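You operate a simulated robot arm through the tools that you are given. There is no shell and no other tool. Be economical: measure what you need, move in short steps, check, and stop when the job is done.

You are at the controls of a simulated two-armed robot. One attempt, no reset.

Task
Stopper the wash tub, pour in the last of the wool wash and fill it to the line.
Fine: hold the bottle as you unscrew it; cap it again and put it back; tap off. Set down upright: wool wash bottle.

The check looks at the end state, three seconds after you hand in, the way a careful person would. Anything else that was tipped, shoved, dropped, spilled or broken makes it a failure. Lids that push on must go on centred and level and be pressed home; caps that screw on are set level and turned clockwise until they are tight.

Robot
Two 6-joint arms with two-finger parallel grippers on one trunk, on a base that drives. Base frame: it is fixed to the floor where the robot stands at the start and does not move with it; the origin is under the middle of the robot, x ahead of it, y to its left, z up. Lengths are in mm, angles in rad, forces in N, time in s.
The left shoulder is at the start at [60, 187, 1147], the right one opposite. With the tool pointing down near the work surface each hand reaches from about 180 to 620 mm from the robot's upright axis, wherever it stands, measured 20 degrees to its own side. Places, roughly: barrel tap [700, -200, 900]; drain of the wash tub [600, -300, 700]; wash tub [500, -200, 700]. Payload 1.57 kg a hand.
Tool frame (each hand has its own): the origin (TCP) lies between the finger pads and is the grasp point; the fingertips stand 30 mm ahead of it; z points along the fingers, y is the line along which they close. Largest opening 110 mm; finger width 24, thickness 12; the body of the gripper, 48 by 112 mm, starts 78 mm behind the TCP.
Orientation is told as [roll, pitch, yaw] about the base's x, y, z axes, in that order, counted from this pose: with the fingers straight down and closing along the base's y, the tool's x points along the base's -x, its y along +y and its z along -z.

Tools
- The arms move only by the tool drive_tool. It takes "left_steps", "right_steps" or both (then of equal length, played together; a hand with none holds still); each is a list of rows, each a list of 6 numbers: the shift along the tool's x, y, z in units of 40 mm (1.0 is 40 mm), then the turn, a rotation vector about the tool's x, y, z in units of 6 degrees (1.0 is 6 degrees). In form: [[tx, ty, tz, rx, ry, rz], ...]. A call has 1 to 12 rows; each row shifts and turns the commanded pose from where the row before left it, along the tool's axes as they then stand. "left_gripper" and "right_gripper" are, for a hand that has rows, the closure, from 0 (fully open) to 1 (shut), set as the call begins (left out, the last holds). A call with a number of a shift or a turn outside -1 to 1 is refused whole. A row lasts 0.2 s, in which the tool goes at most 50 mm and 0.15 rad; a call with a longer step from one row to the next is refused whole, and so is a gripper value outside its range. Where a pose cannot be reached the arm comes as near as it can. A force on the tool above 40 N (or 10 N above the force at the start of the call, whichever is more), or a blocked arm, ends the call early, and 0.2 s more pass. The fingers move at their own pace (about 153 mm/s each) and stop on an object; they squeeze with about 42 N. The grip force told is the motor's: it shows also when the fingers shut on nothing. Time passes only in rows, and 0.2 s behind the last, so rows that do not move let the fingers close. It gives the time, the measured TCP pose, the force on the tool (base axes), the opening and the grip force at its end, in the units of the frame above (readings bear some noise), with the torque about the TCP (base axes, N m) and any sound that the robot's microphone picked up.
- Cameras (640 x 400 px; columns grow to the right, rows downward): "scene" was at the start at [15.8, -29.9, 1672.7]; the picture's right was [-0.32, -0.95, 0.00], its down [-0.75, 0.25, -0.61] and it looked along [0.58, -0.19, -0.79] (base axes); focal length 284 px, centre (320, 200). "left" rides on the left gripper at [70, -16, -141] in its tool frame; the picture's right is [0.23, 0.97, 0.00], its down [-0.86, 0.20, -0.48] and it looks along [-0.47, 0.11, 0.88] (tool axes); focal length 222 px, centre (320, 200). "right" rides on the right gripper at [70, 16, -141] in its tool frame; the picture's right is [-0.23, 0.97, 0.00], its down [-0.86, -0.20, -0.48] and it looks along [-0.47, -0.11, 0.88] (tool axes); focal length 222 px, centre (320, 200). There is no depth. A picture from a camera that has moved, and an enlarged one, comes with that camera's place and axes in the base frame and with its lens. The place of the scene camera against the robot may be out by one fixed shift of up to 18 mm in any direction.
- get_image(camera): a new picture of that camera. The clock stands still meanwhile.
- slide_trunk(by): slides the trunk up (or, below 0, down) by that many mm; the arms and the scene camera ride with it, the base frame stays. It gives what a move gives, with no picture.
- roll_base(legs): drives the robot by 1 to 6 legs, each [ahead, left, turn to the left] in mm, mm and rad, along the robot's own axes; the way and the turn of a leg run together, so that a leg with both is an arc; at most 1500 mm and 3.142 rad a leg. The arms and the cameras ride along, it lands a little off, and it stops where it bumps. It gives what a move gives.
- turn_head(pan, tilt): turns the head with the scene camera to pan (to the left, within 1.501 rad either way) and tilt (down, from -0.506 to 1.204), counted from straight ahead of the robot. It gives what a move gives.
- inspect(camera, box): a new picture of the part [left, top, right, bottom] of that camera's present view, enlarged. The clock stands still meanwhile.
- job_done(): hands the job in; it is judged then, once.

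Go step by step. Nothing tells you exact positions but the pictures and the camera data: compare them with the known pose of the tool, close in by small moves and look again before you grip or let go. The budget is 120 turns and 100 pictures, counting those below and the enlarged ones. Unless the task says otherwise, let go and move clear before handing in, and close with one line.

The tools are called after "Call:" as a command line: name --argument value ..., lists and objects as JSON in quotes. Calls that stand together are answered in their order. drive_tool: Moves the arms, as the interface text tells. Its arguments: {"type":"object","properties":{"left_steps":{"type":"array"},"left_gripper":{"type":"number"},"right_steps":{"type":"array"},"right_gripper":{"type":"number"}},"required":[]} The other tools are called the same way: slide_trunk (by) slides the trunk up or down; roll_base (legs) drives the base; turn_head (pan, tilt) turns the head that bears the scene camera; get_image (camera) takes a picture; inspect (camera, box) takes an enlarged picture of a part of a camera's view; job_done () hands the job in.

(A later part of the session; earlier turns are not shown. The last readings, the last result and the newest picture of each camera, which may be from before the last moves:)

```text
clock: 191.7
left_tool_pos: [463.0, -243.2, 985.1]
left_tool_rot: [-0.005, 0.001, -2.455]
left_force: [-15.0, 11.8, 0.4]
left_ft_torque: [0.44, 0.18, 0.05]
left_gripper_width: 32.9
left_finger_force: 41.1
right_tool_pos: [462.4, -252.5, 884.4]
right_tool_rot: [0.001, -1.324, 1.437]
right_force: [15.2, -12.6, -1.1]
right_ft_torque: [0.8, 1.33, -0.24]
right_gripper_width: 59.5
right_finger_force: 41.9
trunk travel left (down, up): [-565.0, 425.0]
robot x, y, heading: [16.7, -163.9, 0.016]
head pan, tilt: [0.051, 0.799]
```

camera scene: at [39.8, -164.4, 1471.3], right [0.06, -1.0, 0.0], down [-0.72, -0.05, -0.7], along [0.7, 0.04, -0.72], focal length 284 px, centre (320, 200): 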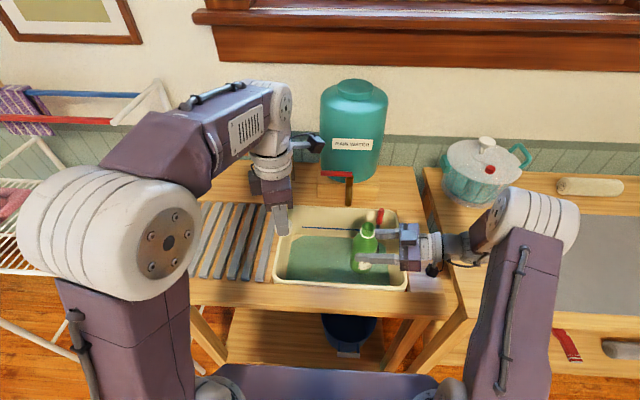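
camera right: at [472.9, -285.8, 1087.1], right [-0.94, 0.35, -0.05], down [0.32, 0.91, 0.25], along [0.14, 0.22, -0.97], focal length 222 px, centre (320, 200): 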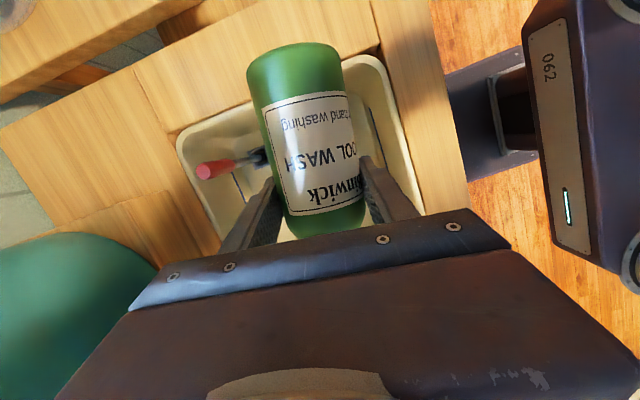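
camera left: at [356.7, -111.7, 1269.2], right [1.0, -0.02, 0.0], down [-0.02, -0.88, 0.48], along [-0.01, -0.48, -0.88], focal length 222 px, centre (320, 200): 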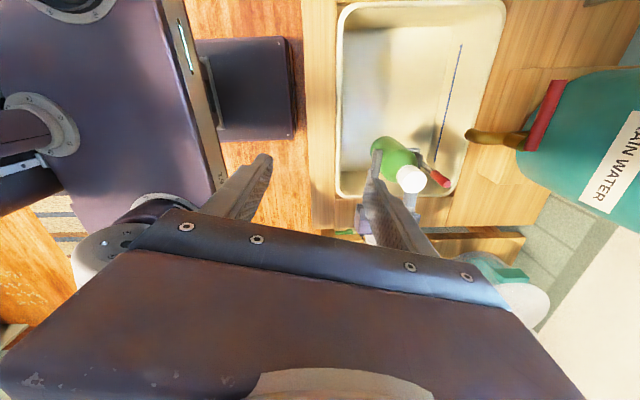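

It's threading down, with the relative height dropping from 110 to 101 mm. I'll release, rewind and take a second stroke.

Call:
drive_tool --left_steps '[[0, 0, 0, 0, 0, 0], [0, 0, 0, 0, 0, 0], [0, 0, 0, 0, 0, -1], [0, 0, 0, 0, 0, -1], [0, 0, 0, 0, 0, -1], [0, 0, 0, 0, 0, -1], [0, 0, 0, 0, 0, -1], [0, 0, 0, 0, 0, -1], [0, 0, 0, 0, 0, -1], [0, 0, 0, 0, 0, -1], [0, 0, 0, 0, 0, -1], [0, 0, 0, 0, 0, -1]]' --left_gripper 0.4

Call:
drive_tool --left_steps '[[0, 0, 0, 0, 0, -1], [0, 0, 0, 0, 0, -1], [0, 0, 0, 0, 0, -1], [0, 0, 0, 0, 0, -1], [0, 0, 0, 0, 0, -1], [0, 0, 0, 0, 0, -1], [0, 0, 0, 0, 0, -1], [0, 0, 0, 0, 0, -1], [0, 0, 0, 0, 0, -1], [0, 0, 0, 0, 0, -1], [0, 0, 0, 0, 0, -1], [0, 0, 0, 0, 0, -1]]'

Call:
drive_tool --left_steps '[[0, 0, 0, 0, 0, -1], [0, 0, 0, 0, 0, -1], [0, 0, 0, 0, 0, -1], [0, 0, 0, 0, 0, -1], [0, 0, 0, 0, 0, -1], [0, 0, 0, 0, 0, -1], [0, 0, 0, 0, 0, -1], [0, 0, 0, 0, 0, -1], [0, 0, 0, 0, 0, -1], [0, 0, 0, 0, 0, -1], [0, 0, 0, 0, 0, -1], [0, 0, 0, 0, 0, -1]]'

Call:
drive_tool --left_steps '[[0, 0, 0, 0, 0, -1], [0, 0, 0, 0, 0, -1], [0, 0, 0, 0, 0, -1], [0, 0, 0, 0, 0, -1], [0, 0, 0, 0, 0, -1], [0, 0, 0, 0, 0, -1], [0, 0, 0, 0, 0, 0]]'

Call:
drive_tool --left_steps '[[0, 0, 0, 0, 0, 0], [0, 0, 0, 0, 0, 0], [0, 0, 0, 0, 0, 0]]' --left_gripper 1

```text
clock: 194.2
left_tool_pos: [463.5, -245.6, 985.1]
left_tool_rot: [0.0, 0.002, -1.404]
left_force: [-0.7, -0.1, 0.1]
left_ft_torque: [0.0, 0.05, -0.02]
left_gripper_width: 66.1
left_finger_force: 0.1
right_tool_pos: [461.8, -252.9, 884.9]
right_tool_rot: [0.005, -1.324, 1.433]
right_force: [0.3, -0.4, -0.5]
right_ft_torque: [0.02, -0.03, 0.02]
right_gripper_width: 59.5
right_finger_force: 42.1
trunk travel left (down, up): [-565.0, 425.0]
robot x, y, heading: [14.6, -161.1, 0.012]
head pan, tilt: [0.051, 0.799]
```

```text
clock: 196.8
left_tool_pos: [463.1, -243.6, 985.8]
left_tool_rot: [0.002, 0.001, -0.145]
left_force: [-0.1, -0.1, -0.8]
left_ft_torque: [0.04, -0.01, 0.0]
left_gripper_width: 65.8
left_finger_force: 0.0
right_tool_pos: [461.8, -253.4, 884.6]
right_tool_rot: [0.005, -1.325, 1.432]
right_force: [0.2, 0.4, -0.5]
right_ft_torque: [0.0, -0.01, 0.01]
right_gripper_width: 59.6
right_finger_force: 42.3
trunk travel left (down, up): [-565.0, 425.0]
robot x, y, heading: [14.4, -158.7, 0.013]
head pan, tilt: [0.051, 0.799]
```

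```text
clock: 199.4
left_tool_pos: [462.8, -243.9, 986.4]
left_tool_rot: [-0.001, -0.003, 1.109]
left_force: [0.2, -0.1, -0.6]
left_ft_torque: [-0.01, 0.04, 0.0]
left_gripper_width: 66.0
left_finger_force: 0.1
right_tool_pos: [462.3, -252.4, 884.5]
right_tool_rot: [0.005, -1.325, 1.432]
right_force: [-0.4, 1.0, -0.1]
right_ft_torque: [-0.02, 0.05, 0.02]
right_gripper_width: 59.4
right_finger_force: 41.5
trunk travel left (down, up): [-565.0, 425.0]
robot x, y, heading: [14.6, -157.6, 0.015]
head pan, tilt: [0.051, 0.799]
```

```text
clock: 201.1
left_tool_pos: [463.5, -244.1, 984.9]
left_tool_rot: [0.0, -0.002, 1.739]
left_force: [0.0, -0.1, -0.4]
left_ft_torque: [-0.01, -0.02, 0.0]
left_gripper_width: 66.0
left_finger_force: 0.0
right_tool_pos: [461.7, -252.8, 884.4]
right_tool_rot: [0.005, -1.324, 1.434]
right_force: [0.0, 0.5, -0.8]
right_ft_torque: [0.02, -0.01, -0.05]
right_gripper_width: 59.5
right_finger_force: 42.0
trunk travel left (down, up): [-565.0, 425.0]
robot x, y, heading: [13.5, -163.4, 0.015]
head pan, tilt: [0.051, 0.799]
```

```text
clock: 201.8
left_tool_pos: [464.5, -244.6, 985.1]
left_tool_rot: [-0.002, -0.003, 1.737]
left_force: [2.9, 0.9, 0.6]
left_ft_torque: [0.03, -0.15, -0.03]
left_gripper_width: 32.5
left_finger_force: 40.9
right_tool_pos: [460.7, -253.2, 884.7]
right_tool_rot: [0.006, -1.327, 1.433]
right_force: [-3.0, -2.3, -1.0]
right_ft_torque: [0.04, -0.25, 0.06]
right_gripper_width: 59.5
right_finger_force: 41.8
trunk travel left (down, up): [-565.0, 425.0]
robot x, y, heading: [12.1, -165.2, 0.014]
head pan, tilt: [0.051, 0.799]
```

Well centred this time. Second tightening stroke.

Call:
drive_tool --left_steps '[[0, 0, 0.003, 0, 0, 1], [0, 0, 0.003, 0, 0, 1], [0, 0, 0.003, 0, 0, 1], [0, 0, 0.003, 0, 0, 1], [0, 0, 0.003, 0, 0, 1], [0, 0, 0.003, 0, 0, 1], [0, 0, 0.003, 0, 0, 1], [0, 0, 0.003, 0, 0, 1], [0, 0, 0.003, 0, 0, 1], [0, 0, 0.003, 0, 0, 1], [0, 0, 0.003, 0, 0, 1], [0, 0, 0.003, 0, 0, 1]]'

Call:
drive_tool --left_steps '[[0, 0, 0.003, 0, 0, 1], [0, 0, 0.003, 0, 0, 1], [0, 0, 0.003, 0, 0, 1], [0, 0, 0.003, 0, 0, 1], [0, 0, 0.003, 0, 0, 1], [0, 0, 0.003, 0, 0, 1], [0, 0, 0.003, 0, 0, 1], [0, 0, 0.003, 0, 0, 1], [0, 0, 0.003, 0, 0, 1], [0, 0, 0.003, 0, 0, 1], [0, 0, 0.003, 0, 0, 1], [0, 0, 0.003, 0, 0, 1]]'

Call:
drive_tool --left_steps '[[0, 0, 0.003, 0, 0, 1], [0, 0, 0.003, 0, 0, 1], [0, 0, 0.003, 0, 0, 1], [0, 0, 0.003, 0, 0, 1], [0, 0, 0.003, 0, 0, 1], [0, 0, 0.003, 0, 0, 1], [0, 0, 0.003, 0, 0, 1], [0, 0, 0.003, 0, 0, 1], [0, 0, 0.003, 0, 0, 1], [0, 0, 0.003, 0, 0, 1], [0, 0, 0.003, 0, 0, 1], [0, 0, 0.003, 0, 0, 1]]'

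Call:
drive_tool --left_steps '[[0, 0, 0, 0, 0, 1], [0, 0, 0, 0, 0, 1], [0, 0, 0, 0, 0, 1], [0, 0, 0, 0, 0, 1]]'

```text
clock: 204.4
left_tool_pos: [462.9, -243.1, 984.7]
left_tool_rot: [0.007, 0.001, 0.478]
left_force: [-24.1, 11.4, 5.4]
left_ft_torque: [0.32, 0.66, 0.07]
left_gripper_width: 32.2
left_finger_force: 39.9
right_tool_pos: [462.5, -253.6, 884.5]
right_tool_rot: [0.002, -1.326, 1.43]
right_force: [23.0, -12.1, -7.2]
right_ft_torque: [0.77, 1.69, -0.3]
right_gripper_width: 59.9
right_finger_force: 42.2
trunk travel left (down, up): [-565.0, 425.0]
robot x, y, heading: [14.1, -167.4, 0.013]
head pan, tilt: [0.051, 0.799]
```

```text
clock: 207.1
left_tool_pos: [462.5, -244.9, 983.8]
left_tool_rot: [0.001, -0.001, -0.778]
left_force: [-5.5, 15.3, 2.3]
left_ft_torque: [0.47, 0.05, 0.02]
left_gripper_width: 32.1
left_finger_force: 40.8
right_tool_pos: [461.5, -252.5, 884.9]
right_tool_rot: [0.004, -1.324, 1.435]
right_force: [6.0, -15.6, -2.0]
right_ft_torque: [1.01, 0.47, -0.08]
right_gripper_width: 60.3
right_finger_force: 42.0
trunk travel left (down, up): [-565.0, 425.0]
robot x, y, heading: [15.3, -165.0, 0.01]
head pan, tilt: [0.051, 0.799]
```

```text
clock: 209.7
left_tool_pos: [464.2, -245.9, 982.1]
left_tool_rot: [0.002, 0.001, -2.034]
left_force: [6.8, -8.4, 1.1]
left_ft_torque: [-0.51, -0.12, 0.02]
left_gripper_width: 32.2
left_finger_force: 40.2
right_tool_pos: [460.7, -252.7, 884.9]
right_tool_rot: [0.007, -1.324, 1.435]
right_force: [-7.4, 8.0, -1.1]
right_ft_torque: [-0.29, -0.6, 0.05]
right_gripper_width: 59.5
right_finger_force: 42.5
trunk travel left (down, up): [-565.0, 425.0]
robot x, y, heading: [15.6, -159.6, 0.016]
head pan, tilt: [0.051, 0.799]
```

```text
clock: 210.7
left_tool_pos: [463.0, -244.6, 982.0]
left_tool_rot: [0.003, 0.001, -2.454]
left_force: [9.8, -15.2, 2.7]
left_ft_torque: [-0.69, -0.13, 0.59]
left_gripper_width: 33.1
left_finger_force: 41.5
right_tool_pos: [461.6, -252.2, 885.0]
right_tool_rot: [0.006, -1.323, 1.433]
right_force: [-8.0, 15.9, -3.6]
right_ft_torque: [-0.88, -0.73, -0.47]
right_gripper_width: 59.5
right_finger_force: 42.3
trunk travel left (down, up): [-565.0, 425.0]
robot x, y, heading: [15.9, -162.1, 0.015]
head pan, tilt: [0.051, 0.799]
```

Torque has jumped from 0.02 to 0.59 Nm, so the cap is coming tight. A little further.

Call:
drive_tool --left_steps '[[0, 0, 0, 0, 0, 1], [0, 0, 0, 0, 0, 1], [0, 0, 0, 0, 0, 1]]'

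Call:
drive_tool --left_steps '[[0, 0, 0, 0, 0, 1], [0, 0, 0, 0, 0, 1]]'

```text
clock: 211.4
left_tool_pos: [464.9, -245.7, 982.0]
left_tool_rot: [0.003, 0.004, -2.768]
left_force: [18.4, -10.8, 1.1]
left_ft_torque: [-0.3, -0.58, 0.92]
left_gripper_width: 32.8
left_finger_force: 41.2
right_tool_pos: [461.0, -252.6, 885.4]
right_tool_rot: [0.006, -1.324, 1.434]
right_force: [-18.2, 10.3, -1.6]
right_ft_torque: [-0.76, -1.17, -0.76]
right_gripper_width: 59.7
right_finger_force: 41.7
trunk travel left (down, up): [-565.0, 425.0]
robot x, y, heading: [13.0, -162.9, 0.015]
head pan, tilt: [0.051, 0.799]
```

```text
clock: 212.1
left_tool_pos: [465.0, -243.6, 982.8]
left_tool_rot: [0.003, 0.002, -2.978]
left_force: [13.2, -18.0, 2.2]
left_ft_torque: [-0.53, -0.38, 0.86]
left_gripper_width: 33.3
left_finger_force: 41.1
right_tool_pos: [462.5, -250.8, 883.8]
right_tool_rot: [0.005, -1.324, 1.436]
right_force: [-13.8, 17.7, -3.1]
right_ft_torque: [-1.17, -1.0, -0.74]
right_gripper_width: 59.6
right_finger_force: 41.6
trunk travel left (down, up): [-565.0, 425.0]
robot x, y, heading: [15.4, -160.6, 0.015]
head pan, tilt: [0.051, 0.799]
```

Torque has plateaued at about 0.9 Nm, so the cap is tight. I'll release it, clear the left hand, lift the bottle and drive back to the bench.

Call:
drive_tool --left_steps '[[0, 0, 0, 0, 0, 0], [0, 0, 0, 0, 0, 0], [0, 0, -0.6, 0, 0, 0], [0, 0, -0.8, 0, 0, 0], [0.16, -0.9, 0, 0, 0, 0], [0.16, -0.9, 0, 0, 0, 0], [0.16, -0.9, 0, 0, 0, 0], [0.0, -0.9, 0, 0, 0, 0]]' --left_gripper 0.4

Call:
drive_tool --right_steps '[[-0.971, 0, -0.239, 0, 0, 0], [-0.971, 0, -0.239, 0, 0, 0], [0, 0, 0, 0, 0, 0], [0, 0, 0, 0, 0, 0], [0, 0, 0, 0, 0, 0], [0, 0, 0, 0, 0, 0], [0, 0, 0, 0, 0, 0], [0, 0, 0, 0, 0, 0], [0, 0, 0, 0, 0, 0], [0, 0, 0, 0, 0, 0], [0, 0, 0, 0, 0, 0], [0, 0, 0, 0, 0, 0]]' --left_steps '[[0, 0, 0, 0, 0, -1], [0, 0, 0, 0, 0, -1], [0, 0, 0, 0, 0, -1], [0, 0, 0, 0, 0, -1], [0, 0, 0, 0, 0, -1], [0, 0, 0, 0, 0, -1], [0, 0, 0, 0, 0, -1], [0, 0, 0, 0, 0, -1], [0, 0, 0, 0, 0, -1], [0, 0, 0, 0, 0, -1], [0, 0, 0, 0, 0, -1], [0, 0, 0, 0, 0, -1]]'

Call:
roll_base --legs '[[-40, 0, 0], [0, -325, 0]]'

Call:
get_image --camera "scene"

```text
clock: 213.8
left_tool_pos: [456.1, -98.7, 1038.8]
left_tool_rot: [0.0, 0.0, -2.975]
left_force: [1.5, 0.6, -0.3]
left_ft_torque: [-0.01, -0.02, 0.0]
left_gripper_width: 66.3
left_finger_force: 0.1
right_tool_pos: [460.0, -250.8, 884.8]
right_tool_rot: [0.002, -1.323, 1.437]
right_force: [-0.3, 0.1, -1.2]
right_ft_torque: [-0.01, -0.02, -0.02]
right_gripper_width: 59.7
right_finger_force: 41.6
trunk travel left (down, up): [-565.0, 425.0]
robot x, y, heading: [16.3, -160.5, 0.013]
head pan, tilt: [0.051, 0.799]
```

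```text
clock: 216.4
left_tool_pos: [460.3, -98.3, 1038.7]
left_tool_rot: [0.001, 0.001, -1.718]
left_force: [0.6, -0.2, 0.1]
left_ft_torque: [0.02, -0.02, -0.01]
left_gripper_width: 65.9
left_finger_force: 0.0
right_tool_pos: [463.9, -253.2, 966.1]
right_tool_rot: [0.005, -1.325, 1.433]
right_force: [-1.4, 0.0, 0.4]
right_ft_torque: [-0.02, 0.03, 0.0]
right_gripper_width: 59.2
right_finger_force: 42.2
trunk travel left (down, up): [-565.0, 425.0]
robot x, y, heading: [14.3, -162.8, 0.011]
head pan, tilt: [0.051, 0.799]
```

```text
clock: 219.1
left_tool_pos: [424.2, -425.1, 1037.4]
left_tool_rot: [-0.002, 0.002, -1.722]
left_force: [-0.1, 0.0, 0.9]
left_ft_torque: [0.04, 0.0, 0.01]
left_gripper_width: 66.0
left_finger_force: 0.1
right_tool_pos: [427.5, -578.4, 964.7]
right_tool_rot: [0.004, -1.325, 1.429]
right_force: [0.0, 0.2, -0.8]
right_ft_torque: [0.03, -0.02, 0.0]
right_gripper_width: 59.6
right_finger_force: 42.3
trunk travel left (down, up): [-565.0, 425.0]
robot x, y, heading: [-22.9, -486.2, 0.013]
head pan, tilt: [0.051, 0.799]
```

```text
10 pictures are left
camera scene: at [4.5, -489.2, 1471.4], right [0.06, -1.0, 0.0], down [-0.72, -0.04, -0.7], along [0.7, 0.04, -0.72], focal length 284 px, centre (320, 200)
```

scene: 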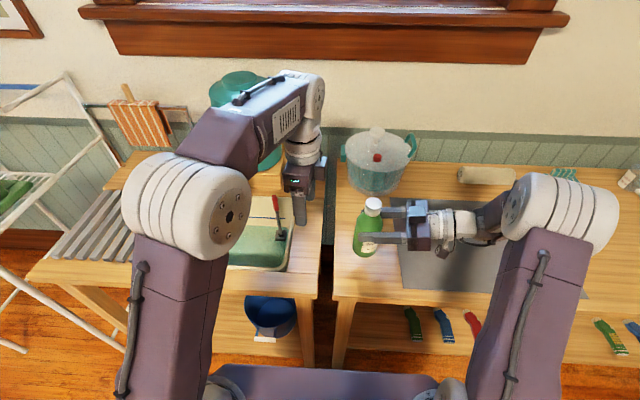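

The bottle is over its old spot. I'll lower it, slowly at the end, until the bench takes its weight.

Call:
drive_tool --right_steps '[[0.02, 0.165, -0.086, 0, 0, 0], [0.971, 0, 0.239, 0, 0, 0], [0.85, 0, 0.21, 0, 0, 0], [0.0607, 0, 0.015, 0, 0, 0], [0.0607, 0, 0.015, 0, 0, 0], [0, 0, 0, 0, 0, 0]]'

Call:
drive_tool --right_steps '[[0.0607, 0, 0.015, 0, 0, 0], [0.0607, 0, 0.015, 0, 0, 0], [0, 0, 0, 0, 0, 0]]'

```text
clock: 220.2
left_tool_pos: [422.5, -423.4, 1039.3]
left_tool_rot: [0.003, 0.001, -1.72]
left_force: [-0.1, 0.0, -0.3]
left_ft_torque: [0.01, -0.01, 0.03]
left_gripper_width: 65.9
left_finger_force: 0.1
right_tool_pos: [421.4, -583.1, 894.6]
right_tool_rot: [-0.032, -1.337, 1.462]
right_force: [-5.3, 2.9, 21.9]
right_ft_torque: [0.07, 0.73, -0.02]
right_gripper_width: 59.5
right_finger_force: 42.0
trunk travel left (down, up): [-565.0, 425.0]
robot x, y, heading: [-18.9, -484.2, 0.013]
head pan, tilt: [0.051, 0.799]
stopped in row 5 (right hand): the force on the tool passed its limit at 40 N (the readings are from after the stop); the commanded pose is now the measured one
```

```text
clock: 220.9
left_tool_pos: [419.8, -423.3, 1039.9]
left_tool_rot: [0.004, 0.001, -1.719]
left_force: [-0.1, -0.7, -0.8]
left_ft_torque: [0.02, -0.04, -0.03]
left_gripper_width: 65.9
left_finger_force: 0.1
right_tool_pos: [421.0, -582.2, 890.9]
right_tool_rot: [-0.046, -1.339, 1.477]
right_force: [2.5, -0.6, 38.6]
right_ft_torque: [0.32, 0.13, -0.07]
right_gripper_width: 59.4
right_finger_force: 42.0
trunk travel left (down, up): [-565.0, 425.0]
robot x, y, heading: [-16.9, -486.9, 0.009]
head pan, tilt: [0.051, 0.799]
```

The bench took contact a bit early. I'll ease up 5 mm and check the bottle's stance before releasing.

Call:
drive_tool --right_steps '[[-0.109, 0, -0.027, 0, 0, 0], [0, 0, 0, 0, 0, 0]]'

Call:
inspect --camera "scene" --box '[320, 180, 460, 290]'

```text
clock: 221.6
left_tool_pos: [421.6, -423.7, 1037.5]
left_tool_rot: [0.002, 0.0, -1.722]
left_force: [0.9, 0.1, -0.3]
left_ft_torque: [-0.04, -0.02, -0.02]
left_gripper_width: 66.0
left_finger_force: 0.1
right_tool_pos: [422.8, -581.7, 891.8]
right_tool_rot: [-0.021, -1.33, 1.452]
right_force: [-1.6, 1.4, 5.7]
right_ft_torque: [0.41, 0.13, 0.04]
right_gripper_width: 59.7
right_finger_force: 42.1
trunk travel left (down, up): [-565.0, 425.0]
robot x, y, heading: [-21.4, -484.9, 0.008]
head pan, tilt: [0.051, 0.799]
```

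```text
3.64 times, centred on (390, 235) of scene
camera zoom: at [3.4, -488.1, 1471.0], right [0.06, -1.0, 0.0], down [-0.71, -0.04, -0.7], along [0.7, 0.04, -0.72], focal length 1032 px, centre (66, 73)
```

zoom: 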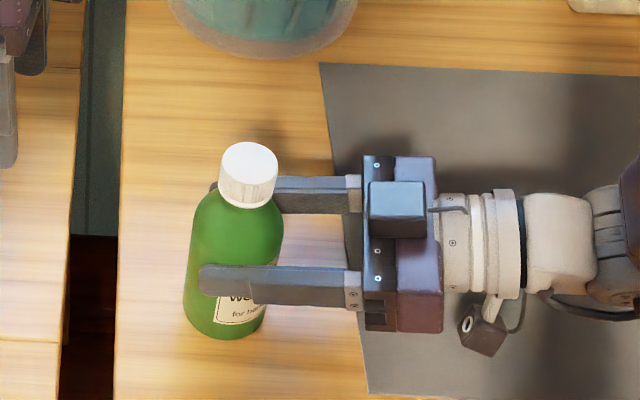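

The lean matches perspective, so the bottle is upright with the bench carrying it. I'll open and back the hand straight away.

Call:
drive_tool --right_steps '[[0, 0, 0, 0, 0, 0], [0, 0, 0, 0, 0, 0], [0, 0, 0, 0, 0, 0]]' --right_gripper 0

Call:
drive_tool --right_steps '[[0.12, 0, -0.48, 0, 0, 0], [0.2, 0, -0.9, 0, 0, 0], [0.2, 0, -0.9, 0, 0, 0], [0, 0, -0.9, 0, 0, 0], [-0.9, 0, -0.3, 0, 0, 0], [-0.9, 0, -0.3, 0, 0, 0], [-0.9, 0, -0.3, 0, 0, 0]]'

Call:
inspect --camera "scene" --box '[320, 180, 460, 290]'

```text
clock: 222.3
left_tool_pos: [424.1, -424.5, 1038.6]
left_tool_rot: [0.001, 0.002, -1.721]
left_force: [0.9, -0.1, -0.7]
left_ft_torque: [0.0, -0.01, -0.01]
left_gripper_width: 65.9
left_finger_force: 0.1
right_tool_pos: [423.5, -582.6, 892.0]
right_tool_rot: [-0.026, -1.332, 1.457]
right_force: [-0.4, 0.2, 0.5]
right_ft_torque: [-0.02, -0.01, 0.0]
right_gripper_width: 110.0
right_finger_force: 0.1
trunk travel left (down, up): [-565.0, 425.0]
robot x, y, heading: [-20.6, -488.9, 0.01]
head pan, tilt: [0.051, 0.799]
```

```text
clock: 223.9
left_tool_pos: [423.2, -422.8, 1037.6]
left_tool_rot: [0.0, -0.001, -1.721]
left_force: [0.2, -0.3, 0.0]
left_ft_torque: [-0.03, -0.02, -0.01]
left_gripper_width: 66.1
left_finger_force: 0.1
right_tool_pos: [402.7, -720.0, 1014.8]
right_tool_rot: [-0.022, -1.333, 1.454]
right_force: [-0.2, 0.6, -0.1]
right_ft_torque: [-0.02, -0.01, 0.0]
right_gripper_width: 109.8
right_finger_force: 0.0
trunk travel left (down, up): [-565.0, 425.0]
robot x, y, heading: [-17.0, -490.7, 0.01]
head pan, tilt: [0.051, 0.799]
```

```text
3.64 times, centred on (390, 235) of scene
camera zoom: at [3.8, -488.1, 1471.3], right [0.06, -1.0, 0.0], down [-0.72, -0.04, -0.7], along [0.7, 0.04, -0.72], focal length 1032 px, centre (66, 73)
```

zoom: 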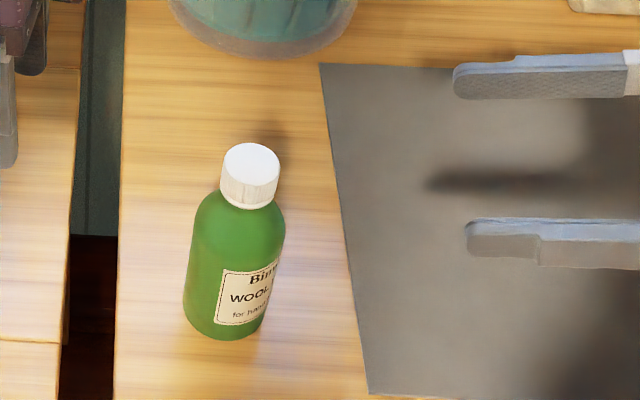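

The bottle is back, capped and upright. Next is the tap: its lever seems to run along +y from about (628,-206) to (638,-126) at z≈970. I'll tuck the right hand away, unwind the left wrist and drive to the tap.

Call:
drive_tool --right_steps '[[-0.971, 0, -0.239, 0, 0, 0], [-0.971, 0, -0.239, 0, 0, 0], [-0.971, 0, -0.239, 0, 0, 0], [0, 1, 0, 0, 0, 0], [0, 1, 0, 0, 0, 0], [0, 1, 0, 0, 0, 0], [0, 0, 0, 0, 0, 0], [0, 0, 0, 0, 0, 0], [0, 0, 0, 0, 0, 0], [0, 0, 0, 0, 0, 0], [0, 0, 0, 0, 0, 0], [0, 0, 0, 0, 0, 0]]' --left_steps '[[0, 0, 0, 0, 0, -1], [0, 0, 0, 0, 0, -1], [0, 0, 0, 0, 0, -1], [0, 0, 0, 0, 0, -1], [0, 0, 0, 0, 0, -1], [0, 0, 0, 0, 0, -1], [0, 0, 0, 0, 0, -1], [0, 0, 0, 0, 0, -1], [0, 0, 0, 0, 0, -1], [0, 0, 0, 0, 0, -1], [0, 0, 0, 0, 0, -1], [0, 0, 0, 0, 0, -1]]'

Call:
drive_tool --left_steps '[[0, 0, 0, 0, 0, -1], [0, 0, 0, 0, 0, -1], [0, 0, 0, 0, 0, -1], [0, 0, 0, 0, 0, -1], [0, 0, 0, 0, 0, -0.4]]'

Call:
roll_base --legs '[[0, 228, 0], [115, 0, 0]]'

Call:
get_image --camera "left"

```text
clock: 226.6
left_tool_pos: [423.5, -424.2, 1037.6]
left_tool_rot: [0.002, -0.002, -0.464]
left_force: [0.1, 0.7, -0.3]
left_ft_torque: [0.02, 0.0, 0.02]
left_gripper_width: 66.0
left_finger_force: 0.0
right_tool_pos: [283.5, -704.7, 1132.8]
right_tool_rot: [-0.029, -1.329, 1.459]
right_force: [0.0, 0.1, 0.5]
right_ft_torque: [0.04, -0.03, 0.02]
right_gripper_width: 109.9
right_finger_force: 0.0
trunk travel left (down, up): [-565.0, 425.0]
robot x, y, heading: [-16.4, -485.0, 0.011]
head pan, tilt: [0.051, 0.799]
```

```text
clock: 227.8
left_tool_pos: [423.5, -423.6, 1037.6]
left_tool_rot: [0.002, 0.0, -0.005]
left_force: [0.6, -0.6, 0.2]
left_ft_torque: [0.01, 0.02, -0.03]
left_gripper_width: 66.1
left_finger_force: 0.1
right_tool_pos: [282.5, -703.4, 1133.5]
right_tool_rot: [-0.031, -1.33, 1.457]
right_force: [1.1, 0.2, 0.1]
right_ft_torque: [0.03, 0.0, -0.05]
right_gripper_width: 110.1
right_finger_force: 0.0
trunk travel left (down, up): [-565.0, 425.0]
robot x, y, heading: [-24.4, -483.3, 0.012]
head pan, tilt: [0.051, 0.799]
```

```text
clock: 230.3
left_tool_pos: [535.3, -190.6, 1038.9]
left_tool_rot: [0.002, 0.0, -0.003]
left_force: [-0.3, -0.5, -0.3]
left_ft_torque: [-0.01, -0.02, -0.01]
left_gripper_width: 65.9
left_finger_force: 0.1
right_tool_pos: [396.7, -471.2, 1135.1]
right_tool_rot: [-0.03, -1.33, 1.459]
right_force: [-0.6, 0.4, -0.4]
right_ft_torque: [-0.01, -0.03, -0.01]
right_gripper_width: 110.0
right_finger_force: 0.1
trunk travel left (down, up): [-565.0, 425.0]
robot x, y, heading: [89.6, -254.4, 0.005]
head pan, tilt: [0.051, 0.799]
```

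```text
7 pictures are left
camera left: at [464.9, -206.7, 1179.3], right [-0.22, 0.97, 0.0], down [0.86, 0.2, 0.48], along [0.47, 0.11, -0.88], focal length 222 px, centre (320, 200)
```

left: 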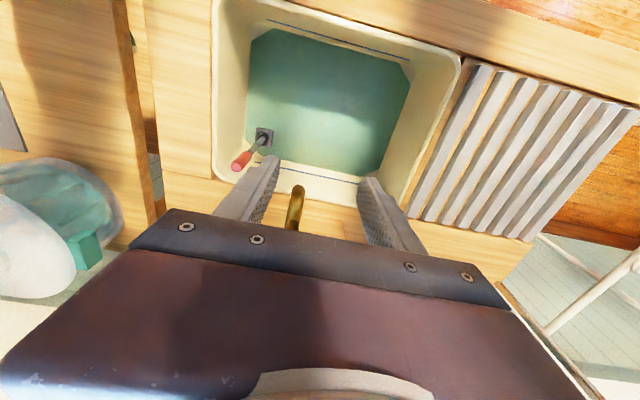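

The lever is hidden behind the gripper. I'll move the left hand aside and look with the scene camera.

Call:
drive_tool --left_steps '[[0.5, 1, 0, 0, 0, 0], [0.5, 1, 0, 0, 0, 0], [0.5, 1, 0, 0, 0, 0], [0, 1, 0, 0, 0, 0]]' --left_gripper 1

Call:
inspect --camera "scene" --box '[230, 90, 410, 230]'

```text
clock: 231.3
left_tool_pos: [474.8, -32.6, 1038.8]
left_tool_rot: [0.0, 0.0, -0.002]
left_force: [-0.5, 0.3, -1.0]
left_ft_torque: [-0.04, -0.01, 0.0]
left_gripper_width: 0.2
left_finger_force: 22.2
right_tool_pos: [395.4, -471.0, 1134.2]
right_tool_rot: [-0.027, -1.33, 1.458]
right_force: [-0.3, -0.2, 0.7]
right_ft_torque: [0.0, 0.03, -0.03]
right_gripper_width: 110.0
right_finger_force: 0.1
trunk travel left (down, up): [-565.0, 425.0]
robot x, y, heading: [87.2, -255.5, 0.017]
head pan, tilt: [0.051, 0.799]
```

```text
2.86 times, centred on (320, 160) of scene
camera zoom: at [116.6, -254.6, 1471.3], right [0.06, -1.0, 0.0], down [-0.72, -0.05, -0.7], along [0.7, 0.04, -0.72], focal length 811 px, centre (320, 314)
```

zoom: 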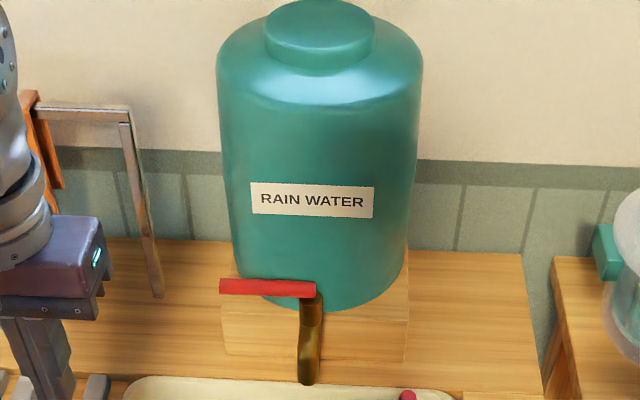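

The lever is at about (640,-128…-212, 965), pointing +y, with the barrel close behind. I'll grip the lever near its tip from above and the left, so the hand leans away from the barrel. First the orientation and a little forward drive.

Call:
drive_tool --left_steps '[[0, 0, 0, 0, 0, 1], [0, 0, 0, 0, 0, 1], [0, 0, 0, 0, 0, 1], [0, 0, 0, 0, 0, 1], [0, 0, 0, 0, 0, 1], [0, 0, 0, 0, 0, 1], [0, 0, 0, 0, 0, 1], [0, 0, 0, 0, 0, 1], [0, 0, 0, 0, 0, 1], [0, 0, 0, 0, 0, 1], [0, 0, 0, 0, 0, 1], [0, 0, 0, 0, 0, 1]]' --left_gripper 0.45

Call:
drive_tool --left_steps '[[0, 0, 0, 0, 0, 1], [0, 0, 0, 0, 0, 1], [0, 0, 0, 0, 0, 1], [0, 0, 0, 0, -1, 0], [0, 0, 0, 0, -1, 0], [0, 0, 0, 0, -1, 0], [0, 0, 0, 0, -1, 0], [0, 0, 0, 0, -1, 0], [0, 0, 0, 0, 0, 0]]'

Call:
roll_base --legs '[[40, 0, 0]]'

```text
clock: 233.9
left_tool_pos: [476.8, -29.6, 1037.8]
left_tool_rot: [0.001, 0.002, -1.262]
left_force: [-0.4, -0.6, 0.8]
left_ft_torque: [-0.04, 0.02, 0.02]
left_gripper_width: 60.7
left_finger_force: 0.1
right_tool_pos: [396.0, -470.8, 1134.6]
right_tool_rot: [-0.03, -1.329, 1.459]
right_force: [0.5, 0.3, 0.3]
right_ft_torque: [0.02, 0.02, 0.03]
right_gripper_width: 109.9
right_finger_force: 0.1
trunk travel left (down, up): [-565.0, 425.0]
robot x, y, heading: [89.0, -252.0, 0.01]
head pan, tilt: [0.051, 0.799]
```

```text
clock: 235.9
left_tool_pos: [475.6, -32.2, 1038.5]
left_tool_rot: [0.001, -0.526, -1.575]
left_force: [1.6, 0.0, -0.7]
left_ft_torque: [0.01, -0.01, 0.0]
left_gripper_width: 60.6
left_finger_force: 0.1
right_tool_pos: [396.0, -471.2, 1133.8]
right_tool_rot: [-0.029, -1.331, 1.457]
right_force: [0.4, 0.4, 0.0]
right_ft_torque: [0.01, -0.03, -0.01]
right_gripper_width: 110.1
right_finger_force: 0.0
trunk travel left (down, up): [-565.0, 425.0]
robot x, y, heading: [91.0, -252.0, 0.01]
head pan, tilt: [0.051, 0.799]
```

```text
clock: 236.9
left_tool_pos: [515.2, -32.1, 1038.0]
left_tool_rot: [-0.003, -0.524, -1.577]
left_force: [0.1, 0.1, -0.3]
left_ft_torque: [-0.02, 0.06, 0.0]
left_gripper_width: 60.3
left_finger_force: 0.0
right_tool_pos: [433.3, -470.3, 1132.6]
right_tool_rot: [-0.02, -1.331, 1.443]
right_force: [-0.8, -0.2, 0.6]
right_ft_torque: [0.0, 0.03, 0.04]
right_gripper_width: 109.8
right_finger_force: 0.0
trunk travel left (down, up): [-565.0, 425.0]
robot x, y, heading: [124.1, -251.6, 0.009]
head pan, tilt: [0.051, 0.799]
stopped in leg 1: the robot was blocked; the commanded pose is now the measured one
```

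The base bumped the table edge lightly, so I'll back off 10 mm and bring the hand just above the lever.

Call:
roll_base --legs '[[-12, 0, 0]]'

Call:
drive_tool --left_steps '[[-0.41, 0.675, 0.37, 0, 0, 0], [-0.41, 0.675, 0.37, 0, 0, 0], [-0.41, 0.675, 0.37, 0, 0, 0], [-0.41, 0.675, 0.37, 0, 0, 0], [-0.41, 0.675, 0.37, 0, 0, 0], [0, 0, 0, 0, 0, 0]]'

Call:
get_image --camera "left"

```text
clock: 237.7
left_tool_pos: [501.5, -31.6, 1037.5]
left_tool_rot: [0.001, -0.525, -1.577]
left_force: [0.2, 0.1, -0.9]
left_ft_torque: [-0.02, 0.01, -0.01]
left_gripper_width: 60.5
left_finger_force: 0.0
right_tool_pos: [419.0, -471.4, 1134.1]
right_tool_rot: [-0.026, -1.329, 1.451]
right_force: [0.3, 0.3, -0.7]
right_ft_torque: [-0.03, -0.03, -0.01]
right_gripper_width: 110.2
right_finger_force: 0.1
trunk travel left (down, up): [-565.0, 425.0]
robot x, y, heading: [115.8, -254.8, 0.007]
head pan, tilt: [0.051, 0.799]
```

```text
clock: 239.1
left_tool_pos: [632.2, -141.2, 1014.3]
left_tool_rot: [0.001, -0.523, -1.58]
left_force: [0.4, -0.5, -0.8]
left_ft_torque: [0.02, -0.01, 0.03]
left_gripper_width: 60.6
left_finger_force: 0.2
right_tool_pos: [417.7, -470.9, 1134.3]
right_tool_rot: [-0.033, -1.331, 1.458]
right_force: [-0.2, 1.1, -0.4]
right_ft_torque: [0.03, -0.05, -0.02]
right_gripper_width: 109.9
right_finger_force: 0.1
trunk travel left (down, up): [-565.0, 425.0]
robot x, y, heading: [114.8, -250.8, 0.003]
head pan, tilt: [0.051, 0.799]
```

```text
5 pictures are left
camera left: at [616.8, -8.7, 1102.1], right [0.98, 0.19, -0.11], down [0.19, -0.5, 0.84], along [0.1, -0.84, -0.53], focal length 222 px, centre (320, 200)
```

left: 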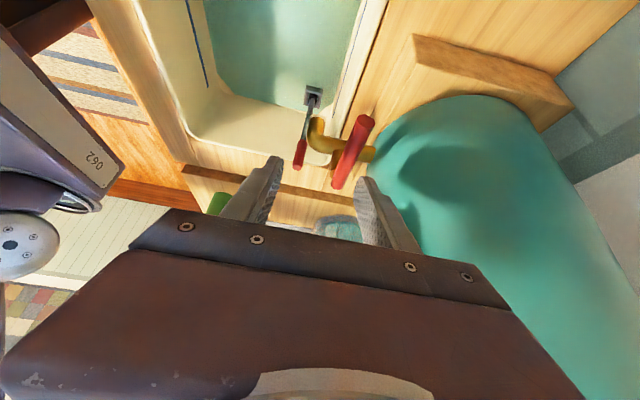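

The lever is really at x≈660, z≈943. I'll narrow the opening, shift over it and lower around it.

Call:
drive_tool --left_steps '[[0, 0.35, 0, 0, 0, 0], [0, 0.345, 0, 0, 0, 0], [0.2, 0, 0.37, 0, 0, 0], [0.2, 0, 0.37, 0, 0, 0], [0.2, 0, 0.37, 0, 0, 0], [0.19, 0, 0.365, 0, 0, 0], [0, 0, 0, 0, 0, 0]]' --left_gripper 0.63

Call:
drive_tool --left_steps '[[0, 0, 0, 0, 0, 0], [0, 0, 0, 0, 0, 0], [0, 0, 0, 0, 0, 0]]' --left_gripper 1

```text
clock: 240.7
left_tool_pos: [663.8, -142.0, 947.5]
left_tool_rot: [0.001, -0.523, -1.58]
left_force: [0.0, -0.5, 0.5]
left_ft_torque: [0.02, -0.02, 0.0]
left_gripper_width: 40.7
left_finger_force: 0.1
right_tool_pos: [417.7, -470.4, 1133.6]
right_tool_rot: [-0.032, -1.331, 1.455]
right_force: [0.2, 0.0, -0.8]
right_ft_torque: [-0.01, -0.03, 0.02]
right_gripper_width: 110.0
right_finger_force: 0.1
trunk travel left (down, up): [-565.0, 425.0]
robot x, y, heading: [116.2, -255.2, 0.007]
head pan, tilt: [0.051, 0.799]
```

```text
clock: 241.5
left_tool_pos: [660.0, -141.8, 945.9]
left_tool_rot: [-0.003, -0.523, -1.58]
left_force: [-25.0, -1.7, -17.0]
left_ft_torque: [-0.29, -0.22, -0.37]
left_gripper_width: 15.7
left_finger_force: 31.5
right_tool_pos: [416.2, -469.6, 1134.9]
right_tool_rot: [-0.042, -1.329, 1.467]
right_force: [-0.1, 0.1, 0.8]
right_ft_torque: [0.01, -0.01, 0.02]
right_gripper_width: 110.0
right_finger_force: 0.1
trunk travel left (down, up): [-565.0, 425.0]
robot x, y, heading: [114.3, -255.4, 0.008]
head pan, tilt: [0.051, 0.799]
```

The lever is gripped. I'll try swinging it toward the robot (counter-clockwise) with a small arc.

Call:
drive_tool --left_steps '[[0, -0.09, 0, 0, 0, 0], [0, -0.18, 0, -0.5, 0, -0.866], [0, -0.18, 0, -0.5, 0, -0.866], [0, -0.18, 0, -0.5, 0, -0.866], [0, 0, 0, 0, 0, 0]]'

```text
clock: 242.7
left_tool_pos: [639.5, -145.1, 947.4]
left_tool_rot: [0.001, -0.523, -1.261]
left_force: [-0.5, -2.0, -16.6]
left_ft_torque: [0.1, 0.03, -0.13]
left_gripper_width: 15.6
left_finger_force: 32.0
right_tool_pos: [421.4, -471.2, 1134.3]
right_tool_rot: [-0.026, -1.33, 1.448]
right_force: [-0.4, -0.1, -0.1]
right_ft_torque: [0.01, 0.0, -0.06]
right_gripper_width: 110.1
right_finger_force: 0.1
trunk travel left (down, up): [-565.0, 425.0]
robot x, y, heading: [120.0, -254.0, 0.008]
head pan, tilt: [0.051, 0.799]
```

It swings freely that way, so I'll keep opening.

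Call:
drive_tool --left_steps '[[0, -0.183, 0, -0.5, 0, -0.866], [0, -0.183, 0, -0.5, 0, -0.866], [0, -0.183, 0, -0.5, 0, -0.866], [0, -0.183, 0, -0.5, 0, -0.866], [0, -0.183, 0, -0.5, 0, -0.866], [0, 0, 0, 0, 0, 0]]'

Call:
get_image --camera "scene"

```text
clock: 244.1
left_tool_pos: [611.3, -164.9, 947.0]
left_tool_rot: [0.002, -0.527, -0.737]
left_force: [20.1, -0.5, 3.8]
left_ft_torque: [-0.06, -0.05, 0.77]
left_gripper_width: 15.8
left_finger_force: 31.6
right_tool_pos: [421.6, -470.6, 1134.3]
right_tool_rot: [-0.02, -1.331, 1.443]
right_force: [0.3, 0.0, 0.3]
right_ft_torque: [0.01, 0.0, -0.01]
right_gripper_width: 110.2
right_finger_force: 0.1
trunk travel left (down, up): [-565.0, 425.0]
robot x, y, heading: [113.4, -249.8, 0.01]
head pan, tilt: [0.051, 0.799]
```

```text
4 pictures are left
camera scene: at [144.7, -254.6, 1471.5], right [0.06, -1.0, 0.0], down [-0.72, -0.04, -0.69], along [0.69, 0.04, -0.72], focal length 284 px, centre (320, 200)
```

scene: 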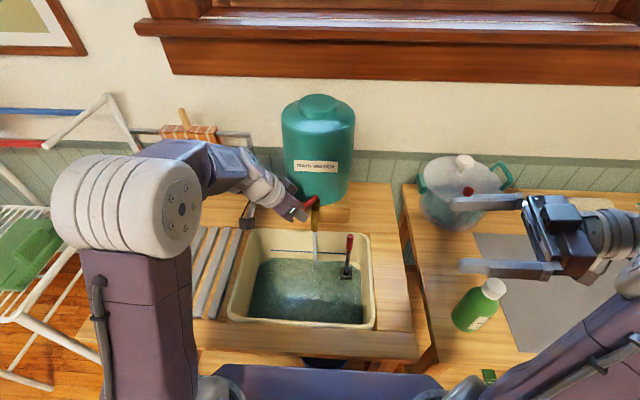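

Water is running into the tub. I'll hold for about 5 s and then measure the rise against the blue line.

Call:
drive_tool --left_steps '[[0, 0, 0, 0, 0, 0], [0, 0, 0, 0, 0, 0], [0, 0, 0, 0, 0, 0], [0, 0, 0, 0, 0, 0], [0, 0, 0, 0, 0, 0], [0, 0, 0, 0, 0, 0], [0, 0, 0, 0, 0, 0], [0, 0, 0, 0, 0, 0], [0, 0, 0, 0, 0, 0], [0, 0, 0, 0, 0, 0], [0, 0, 0, 0, 0, 0], [0, 0, 0, 0, 0, 0]]'

Call:
drive_tool --left_steps '[[0, 0, 0, 0, 0, 0], [0, 0, 0, 0, 0, 0], [0, 0, 0, 0, 0, 0], [0, 0, 0, 0, 0, 0], [0, 0, 0, 0, 0, 0], [0, 0, 0, 0, 0, 0], [0, 0, 0, 0, 0, 0], [0, 0, 0, 0, 0, 0], [0, 0, 0, 0, 0, 0], [0, 0, 0, 0, 0, 0], [0, 0, 0, 0, 0, 0], [0, 0, 0, 0, 0, 0]]'

Call:
inspect --camera "scene" --box '[225, 210, 385, 330]'

```text
clock: 246.7
left_tool_pos: [610.2, -163.8, 947.0]
left_tool_rot: [0.003, -0.523, -0.741]
left_force: [21.9, -3.3, 12.5]
left_ft_torque: [0.04, 0.07, 0.75]
left_gripper_width: 16.4
left_finger_force: 32.0
right_tool_pos: [422.3, -473.7, 1133.7]
right_tool_rot: [-0.021, -1.331, 1.447]
right_force: [-0.1, -0.4, -0.5]
right_ft_torque: [-0.01, -0.02, 0.01]
right_gripper_width: 110.0
right_finger_force: 0.1
trunk travel left (down, up): [-565.0, 425.0]
robot x, y, heading: [116.4, -254.4, 0.007]
head pan, tilt: [0.051, 0.799]
```

```text
clock: 249.3
left_tool_pos: [610.4, -164.6, 946.7]
left_tool_rot: [0.002, -0.523, -0.739]
left_force: [20.5, -1.4, 13.6]
left_ft_torque: [0.03, 0.06, 0.77]
left_gripper_width: 16.3
left_finger_force: 31.7
right_tool_pos: [421.1, -471.4, 1133.9]
right_tool_rot: [-0.02, -1.33, 1.448]
right_force: [0.6, 0.1, -0.3]
right_ft_torque: [0.02, 0.01, 0.03]
right_gripper_width: 109.8
right_finger_force: 0.0
trunk travel left (down, up): [-565.0, 425.0]
robot x, y, heading: [112.6, -252.0, 0.009]
head pan, tilt: [0.051, 0.799]
```

```text
3.33 times, centred on (305, 270) of scene
camera zoom: at [143.4, -255.4, 1471.3], right [0.06, -1.0, 0.0], down [-0.72, -0.04, -0.7], along [0.69, 0.04, -0.72], focal length 946 px, centre (370, -33)
```

zoom: 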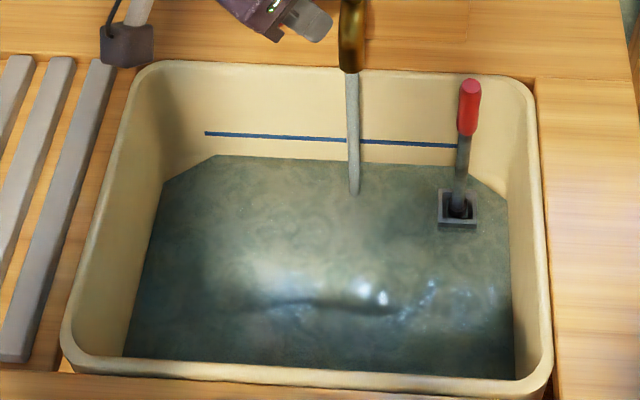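

The level is around 40 mm below the line and rising roughly 1 mm/s. I'll hold for another 18 s or so, then measure again.

Call:
drive_tool --left_steps '[[0, 0, 0, 0, 0, 0], [0, 0, 0, 0, 0, 0], [0, 0, 0, 0, 0, 0], [0, 0, 0, 0, 0, 0], [0, 0, 0, 0, 0, 0], [0, 0, 0, 0, 0, 0], [0, 0, 0, 0, 0, 0], [0, 0, 0, 0, 0, 0], [0, 0, 0, 0, 0, 0], [0, 0, 0, 0, 0, 0], [0, 0, 0, 0, 0, 0], [0, 0, 0, 0, 0, 0]]'

Call:
drive_tool --left_steps '[[0, 0, 0, 0, 0, 0], [0, 0, 0, 0, 0, 0], [0, 0, 0, 0, 0, 0], [0, 0, 0, 0, 0, 0], [0, 0, 0, 0, 0, 0], [0, 0, 0, 0, 0, 0], [0, 0, 0, 0, 0, 0], [0, 0, 0, 0, 0, 0], [0, 0, 0, 0, 0, 0], [0, 0, 0, 0, 0, 0], [0, 0, 0, 0, 0, 0], [0, 0, 0, 0, 0, 0]]'

Call:
drive_tool --left_steps '[[0, 0, 0, 0, 0, 0], [0, 0, 0, 0, 0, 0], [0, 0, 0, 0, 0, 0], [0, 0, 0, 0, 0, 0], [0, 0, 0, 0, 0, 0], [0, 0, 0, 0, 0, 0], [0, 0, 0, 0, 0, 0], [0, 0, 0, 0, 0, 0], [0, 0, 0, 0, 0, 0], [0, 0, 0, 0, 0, 0], [0, 0, 0, 0, 0, 0], [0, 0, 0, 0, 0, 0]]'

Call:
drive_tool --left_steps '[[0, 0, 0, 0, 0, 0], [0, 0, 0, 0, 0, 0], [0, 0, 0, 0, 0, 0], [0, 0, 0, 0, 0, 0], [0, 0, 0, 0, 0, 0], [0, 0, 0, 0, 0, 0], [0, 0, 0, 0, 0, 0], [0, 0, 0, 0, 0, 0], [0, 0, 0, 0, 0, 0], [0, 0, 0, 0, 0, 0], [0, 0, 0, 0, 0, 0], [0, 0, 0, 0, 0, 0]]'

Call:
drive_tool --left_steps '[[0, 0, 0, 0, 0, 0], [0, 0, 0, 0, 0, 0], [0, 0, 0, 0, 0, 0], [0, 0, 0, 0, 0, 0], [0, 0, 0, 0, 0, 0], [0, 0, 0, 0, 0, 0], [0, 0, 0, 0, 0, 0], [0, 0, 0, 0, 0, 0], [0, 0, 0, 0, 0, 0], [0, 0, 0, 0, 0, 0], [0, 0, 0, 0, 0, 0], [0, 0, 0, 0, 0, 0]]'

Call:
drive_tool --left_steps '[[0, 0, 0, 0, 0, 0], [0, 0, 0, 0, 0, 0], [0, 0, 0, 0, 0, 0], [0, 0, 0, 0, 0, 0], [0, 0, 0, 0, 0, 0], [0, 0, 0, 0, 0, 0], [0, 0, 0, 0, 0, 0], [0, 0, 0, 0, 0, 0], [0, 0, 0, 0, 0, 0], [0, 0, 0, 0, 0, 0], [0, 0, 0, 0, 0, 0], [0, 0, 0, 0, 0, 0]]'

Call:
drive_tool --left_steps '[[0, 0, 0, 0, 0, 0], [0, 0, 0, 0, 0, 0], [0, 0, 0, 0, 0, 0], [0, 0, 0, 0, 0, 0], [0, 0, 0, 0, 0, 0], [0, 0, 0, 0, 0, 0], [0, 0, 0, 0, 0, 0], [0, 0, 0, 0, 0, 0], [0, 0, 0, 0, 0, 0], [0, 0, 0, 0, 0, 0], [0, 0, 0, 0, 0, 0], [0, 0, 0, 0, 0, 0]]'

Call:
inspect --camera "scene" --box '[225, 210, 385, 330]'

```text
clock: 251.9
left_tool_pos: [610.3, -162.6, 946.8]
left_tool_rot: [0.001, -0.526, -0.74]
left_force: [20.2, -1.8, 12.1]
left_ft_torque: [0.01, 0.01, 0.78]
left_gripper_width: 16.3
left_finger_force: 31.3
right_tool_pos: [421.0, -471.3, 1132.8]
right_tool_rot: [-0.02, -1.33, 1.449]
right_force: [0.7, 0.1, -0.2]
right_ft_torque: [0.02, 0.0, 0.04]
right_gripper_width: 110.0
right_finger_force: 0.0
trunk travel left (down, up): [-565.0, 425.0]
robot x, y, heading: [119.2, -254.6, 0.009]
head pan, tilt: [0.051, 0.799]
```

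```text
clock: 254.5
left_tool_pos: [609.0, -164.0, 946.2]
left_tool_rot: [0.002, -0.522, -0.741]
left_force: [20.5, -0.4, 12.3]
left_ft_torque: [0.0, 0.07, 0.78]
left_gripper_width: 16.4
left_finger_force: 31.8
right_tool_pos: [421.2, -472.1, 1133.2]
right_tool_rot: [-0.022, -1.33, 1.447]
right_force: [-0.4, -1.1, -0.2]
right_ft_torque: [-0.01, -0.04, 0.01]
right_gripper_width: 110.0
right_finger_force: 0.0
trunk travel left (down, up): [-565.0, 425.0]
robot x, y, heading: [113.8, -253.6, 0.008]
head pan, tilt: [0.051, 0.799]
```

```text
clock: 257.1
left_tool_pos: [608.8, -163.9, 945.5]
left_tool_rot: [0.002, -0.523, -0.739]
left_force: [19.6, -1.4, 11.0]
left_ft_torque: [-0.03, 0.06, 0.74]
left_gripper_width: 16.4
left_finger_force: 31.0
right_tool_pos: [421.5, -470.7, 1133.0]
right_tool_rot: [-0.02, -1.331, 1.447]
right_force: [0.4, 0.3, 0.0]
right_ft_torque: [0.0, 0.01, 0.01]
right_gripper_width: 110.0
right_finger_force: 0.0
trunk travel left (down, up): [-565.0, 425.0]
robot x, y, heading: [111.4, -255.7, 0.004]
head pan, tilt: [0.051, 0.799]
```

```text
clock: 259.7
left_tool_pos: [609.8, -164.5, 947.2]
left_tool_rot: [0.0, -0.523, -0.74]
left_force: [18.6, -1.3, 9.4]
left_ft_torque: [0.0, 0.08, 0.77]
left_gripper_width: 16.3
left_finger_force: 31.7
right_tool_pos: [421.2, -471.1, 1132.6]
right_tool_rot: [-0.022, -1.33, 1.447]
right_force: [0.3, -1.0, 0.7]
right_ft_torque: [0.02, -0.02, 0.02]
right_gripper_width: 110.0
right_finger_force: 0.1
trunk travel left (down, up): [-565.0, 425.0]
robot x, y, heading: [114.0, -252.3, 0.005]
head pan, tilt: [0.051, 0.799]
```

```text
clock: 262.3
left_tool_pos: [609.1, -162.7, 947.0]
left_tool_rot: [0.0, -0.521, -0.74]
left_force: [18.1, 0.2, 10.6]
left_ft_torque: [0.03, 0.04, 0.74]
left_gripper_width: 16.6
left_finger_force: 32.1
right_tool_pos: [422.0, -470.9, 1133.1]
right_tool_rot: [-0.02, -1.329, 1.447]
right_force: [-0.2, -0.8, -0.2]
right_ft_torque: [0.02, -0.02, -0.06]
right_gripper_width: 110.1
right_finger_force: 0.0
trunk travel left (down, up): [-565.0, 425.0]
robot x, y, heading: [115.1, -252.5, 0.007]
head pan, tilt: [0.051, 0.799]
```

```text
clock: 264.9
left_tool_pos: [609.8, -163.9, 945.9]
left_tool_rot: [0.001, -0.523, -0.738]
left_force: [18.5, 0.4, 8.4]
left_ft_torque: [0.0, 0.05, 0.78]
left_gripper_width: 16.4
left_finger_force: 31.7
right_tool_pos: [420.8, -471.9, 1133.8]
right_tool_rot: [-0.022, -1.33, 1.447]
right_force: [0.4, 0.4, -0.3]
right_ft_torque: [0.02, -0.01, 0.01]
right_gripper_width: 110.2
right_finger_force: 0.1
trunk travel left (down, up): [-565.0, 425.0]
robot x, y, heading: [112.7, -250.6, 0.007]
head pan, tilt: [0.051, 0.799]
```

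```text
clock: 267.5
left_tool_pos: [610.2, -165.0, 946.1]
left_tool_rot: [0.002, -0.523, -0.74]
left_force: [17.7, 0.4, 7.7]
left_ft_torque: [-0.01, 0.12, 0.81]
left_gripper_width: 16.6
left_finger_force: 32.0
right_tool_pos: [421.5, -471.8, 1133.0]
right_tool_rot: [-0.022, -1.33, 1.447]
right_force: [0.4, 0.0, 0.0]
right_ft_torque: [0.02, 0.06, 0.01]
right_gripper_width: 109.9
right_finger_force: 0.1
trunk travel left (down, up): [-565.0, 425.0]
robot x, y, heading: [116.5, -255.4, 0.004]
head pan, tilt: [0.051, 0.799]
```

```text
3.33 times, centred on (305, 270) of scene
camera zoom: at [143.4, -254.6, 1471.3], right [0.06, -1.0, 0.0], down [-0.72, -0.04, -0.7], along [0.69, 0.04, -0.72], focal length 946 px, centre (370, -33)
```

zoom: 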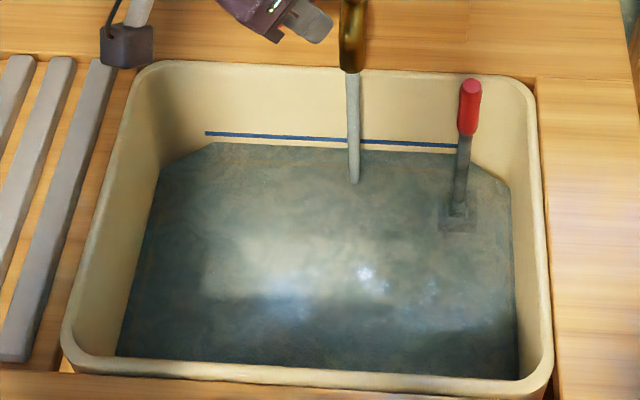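

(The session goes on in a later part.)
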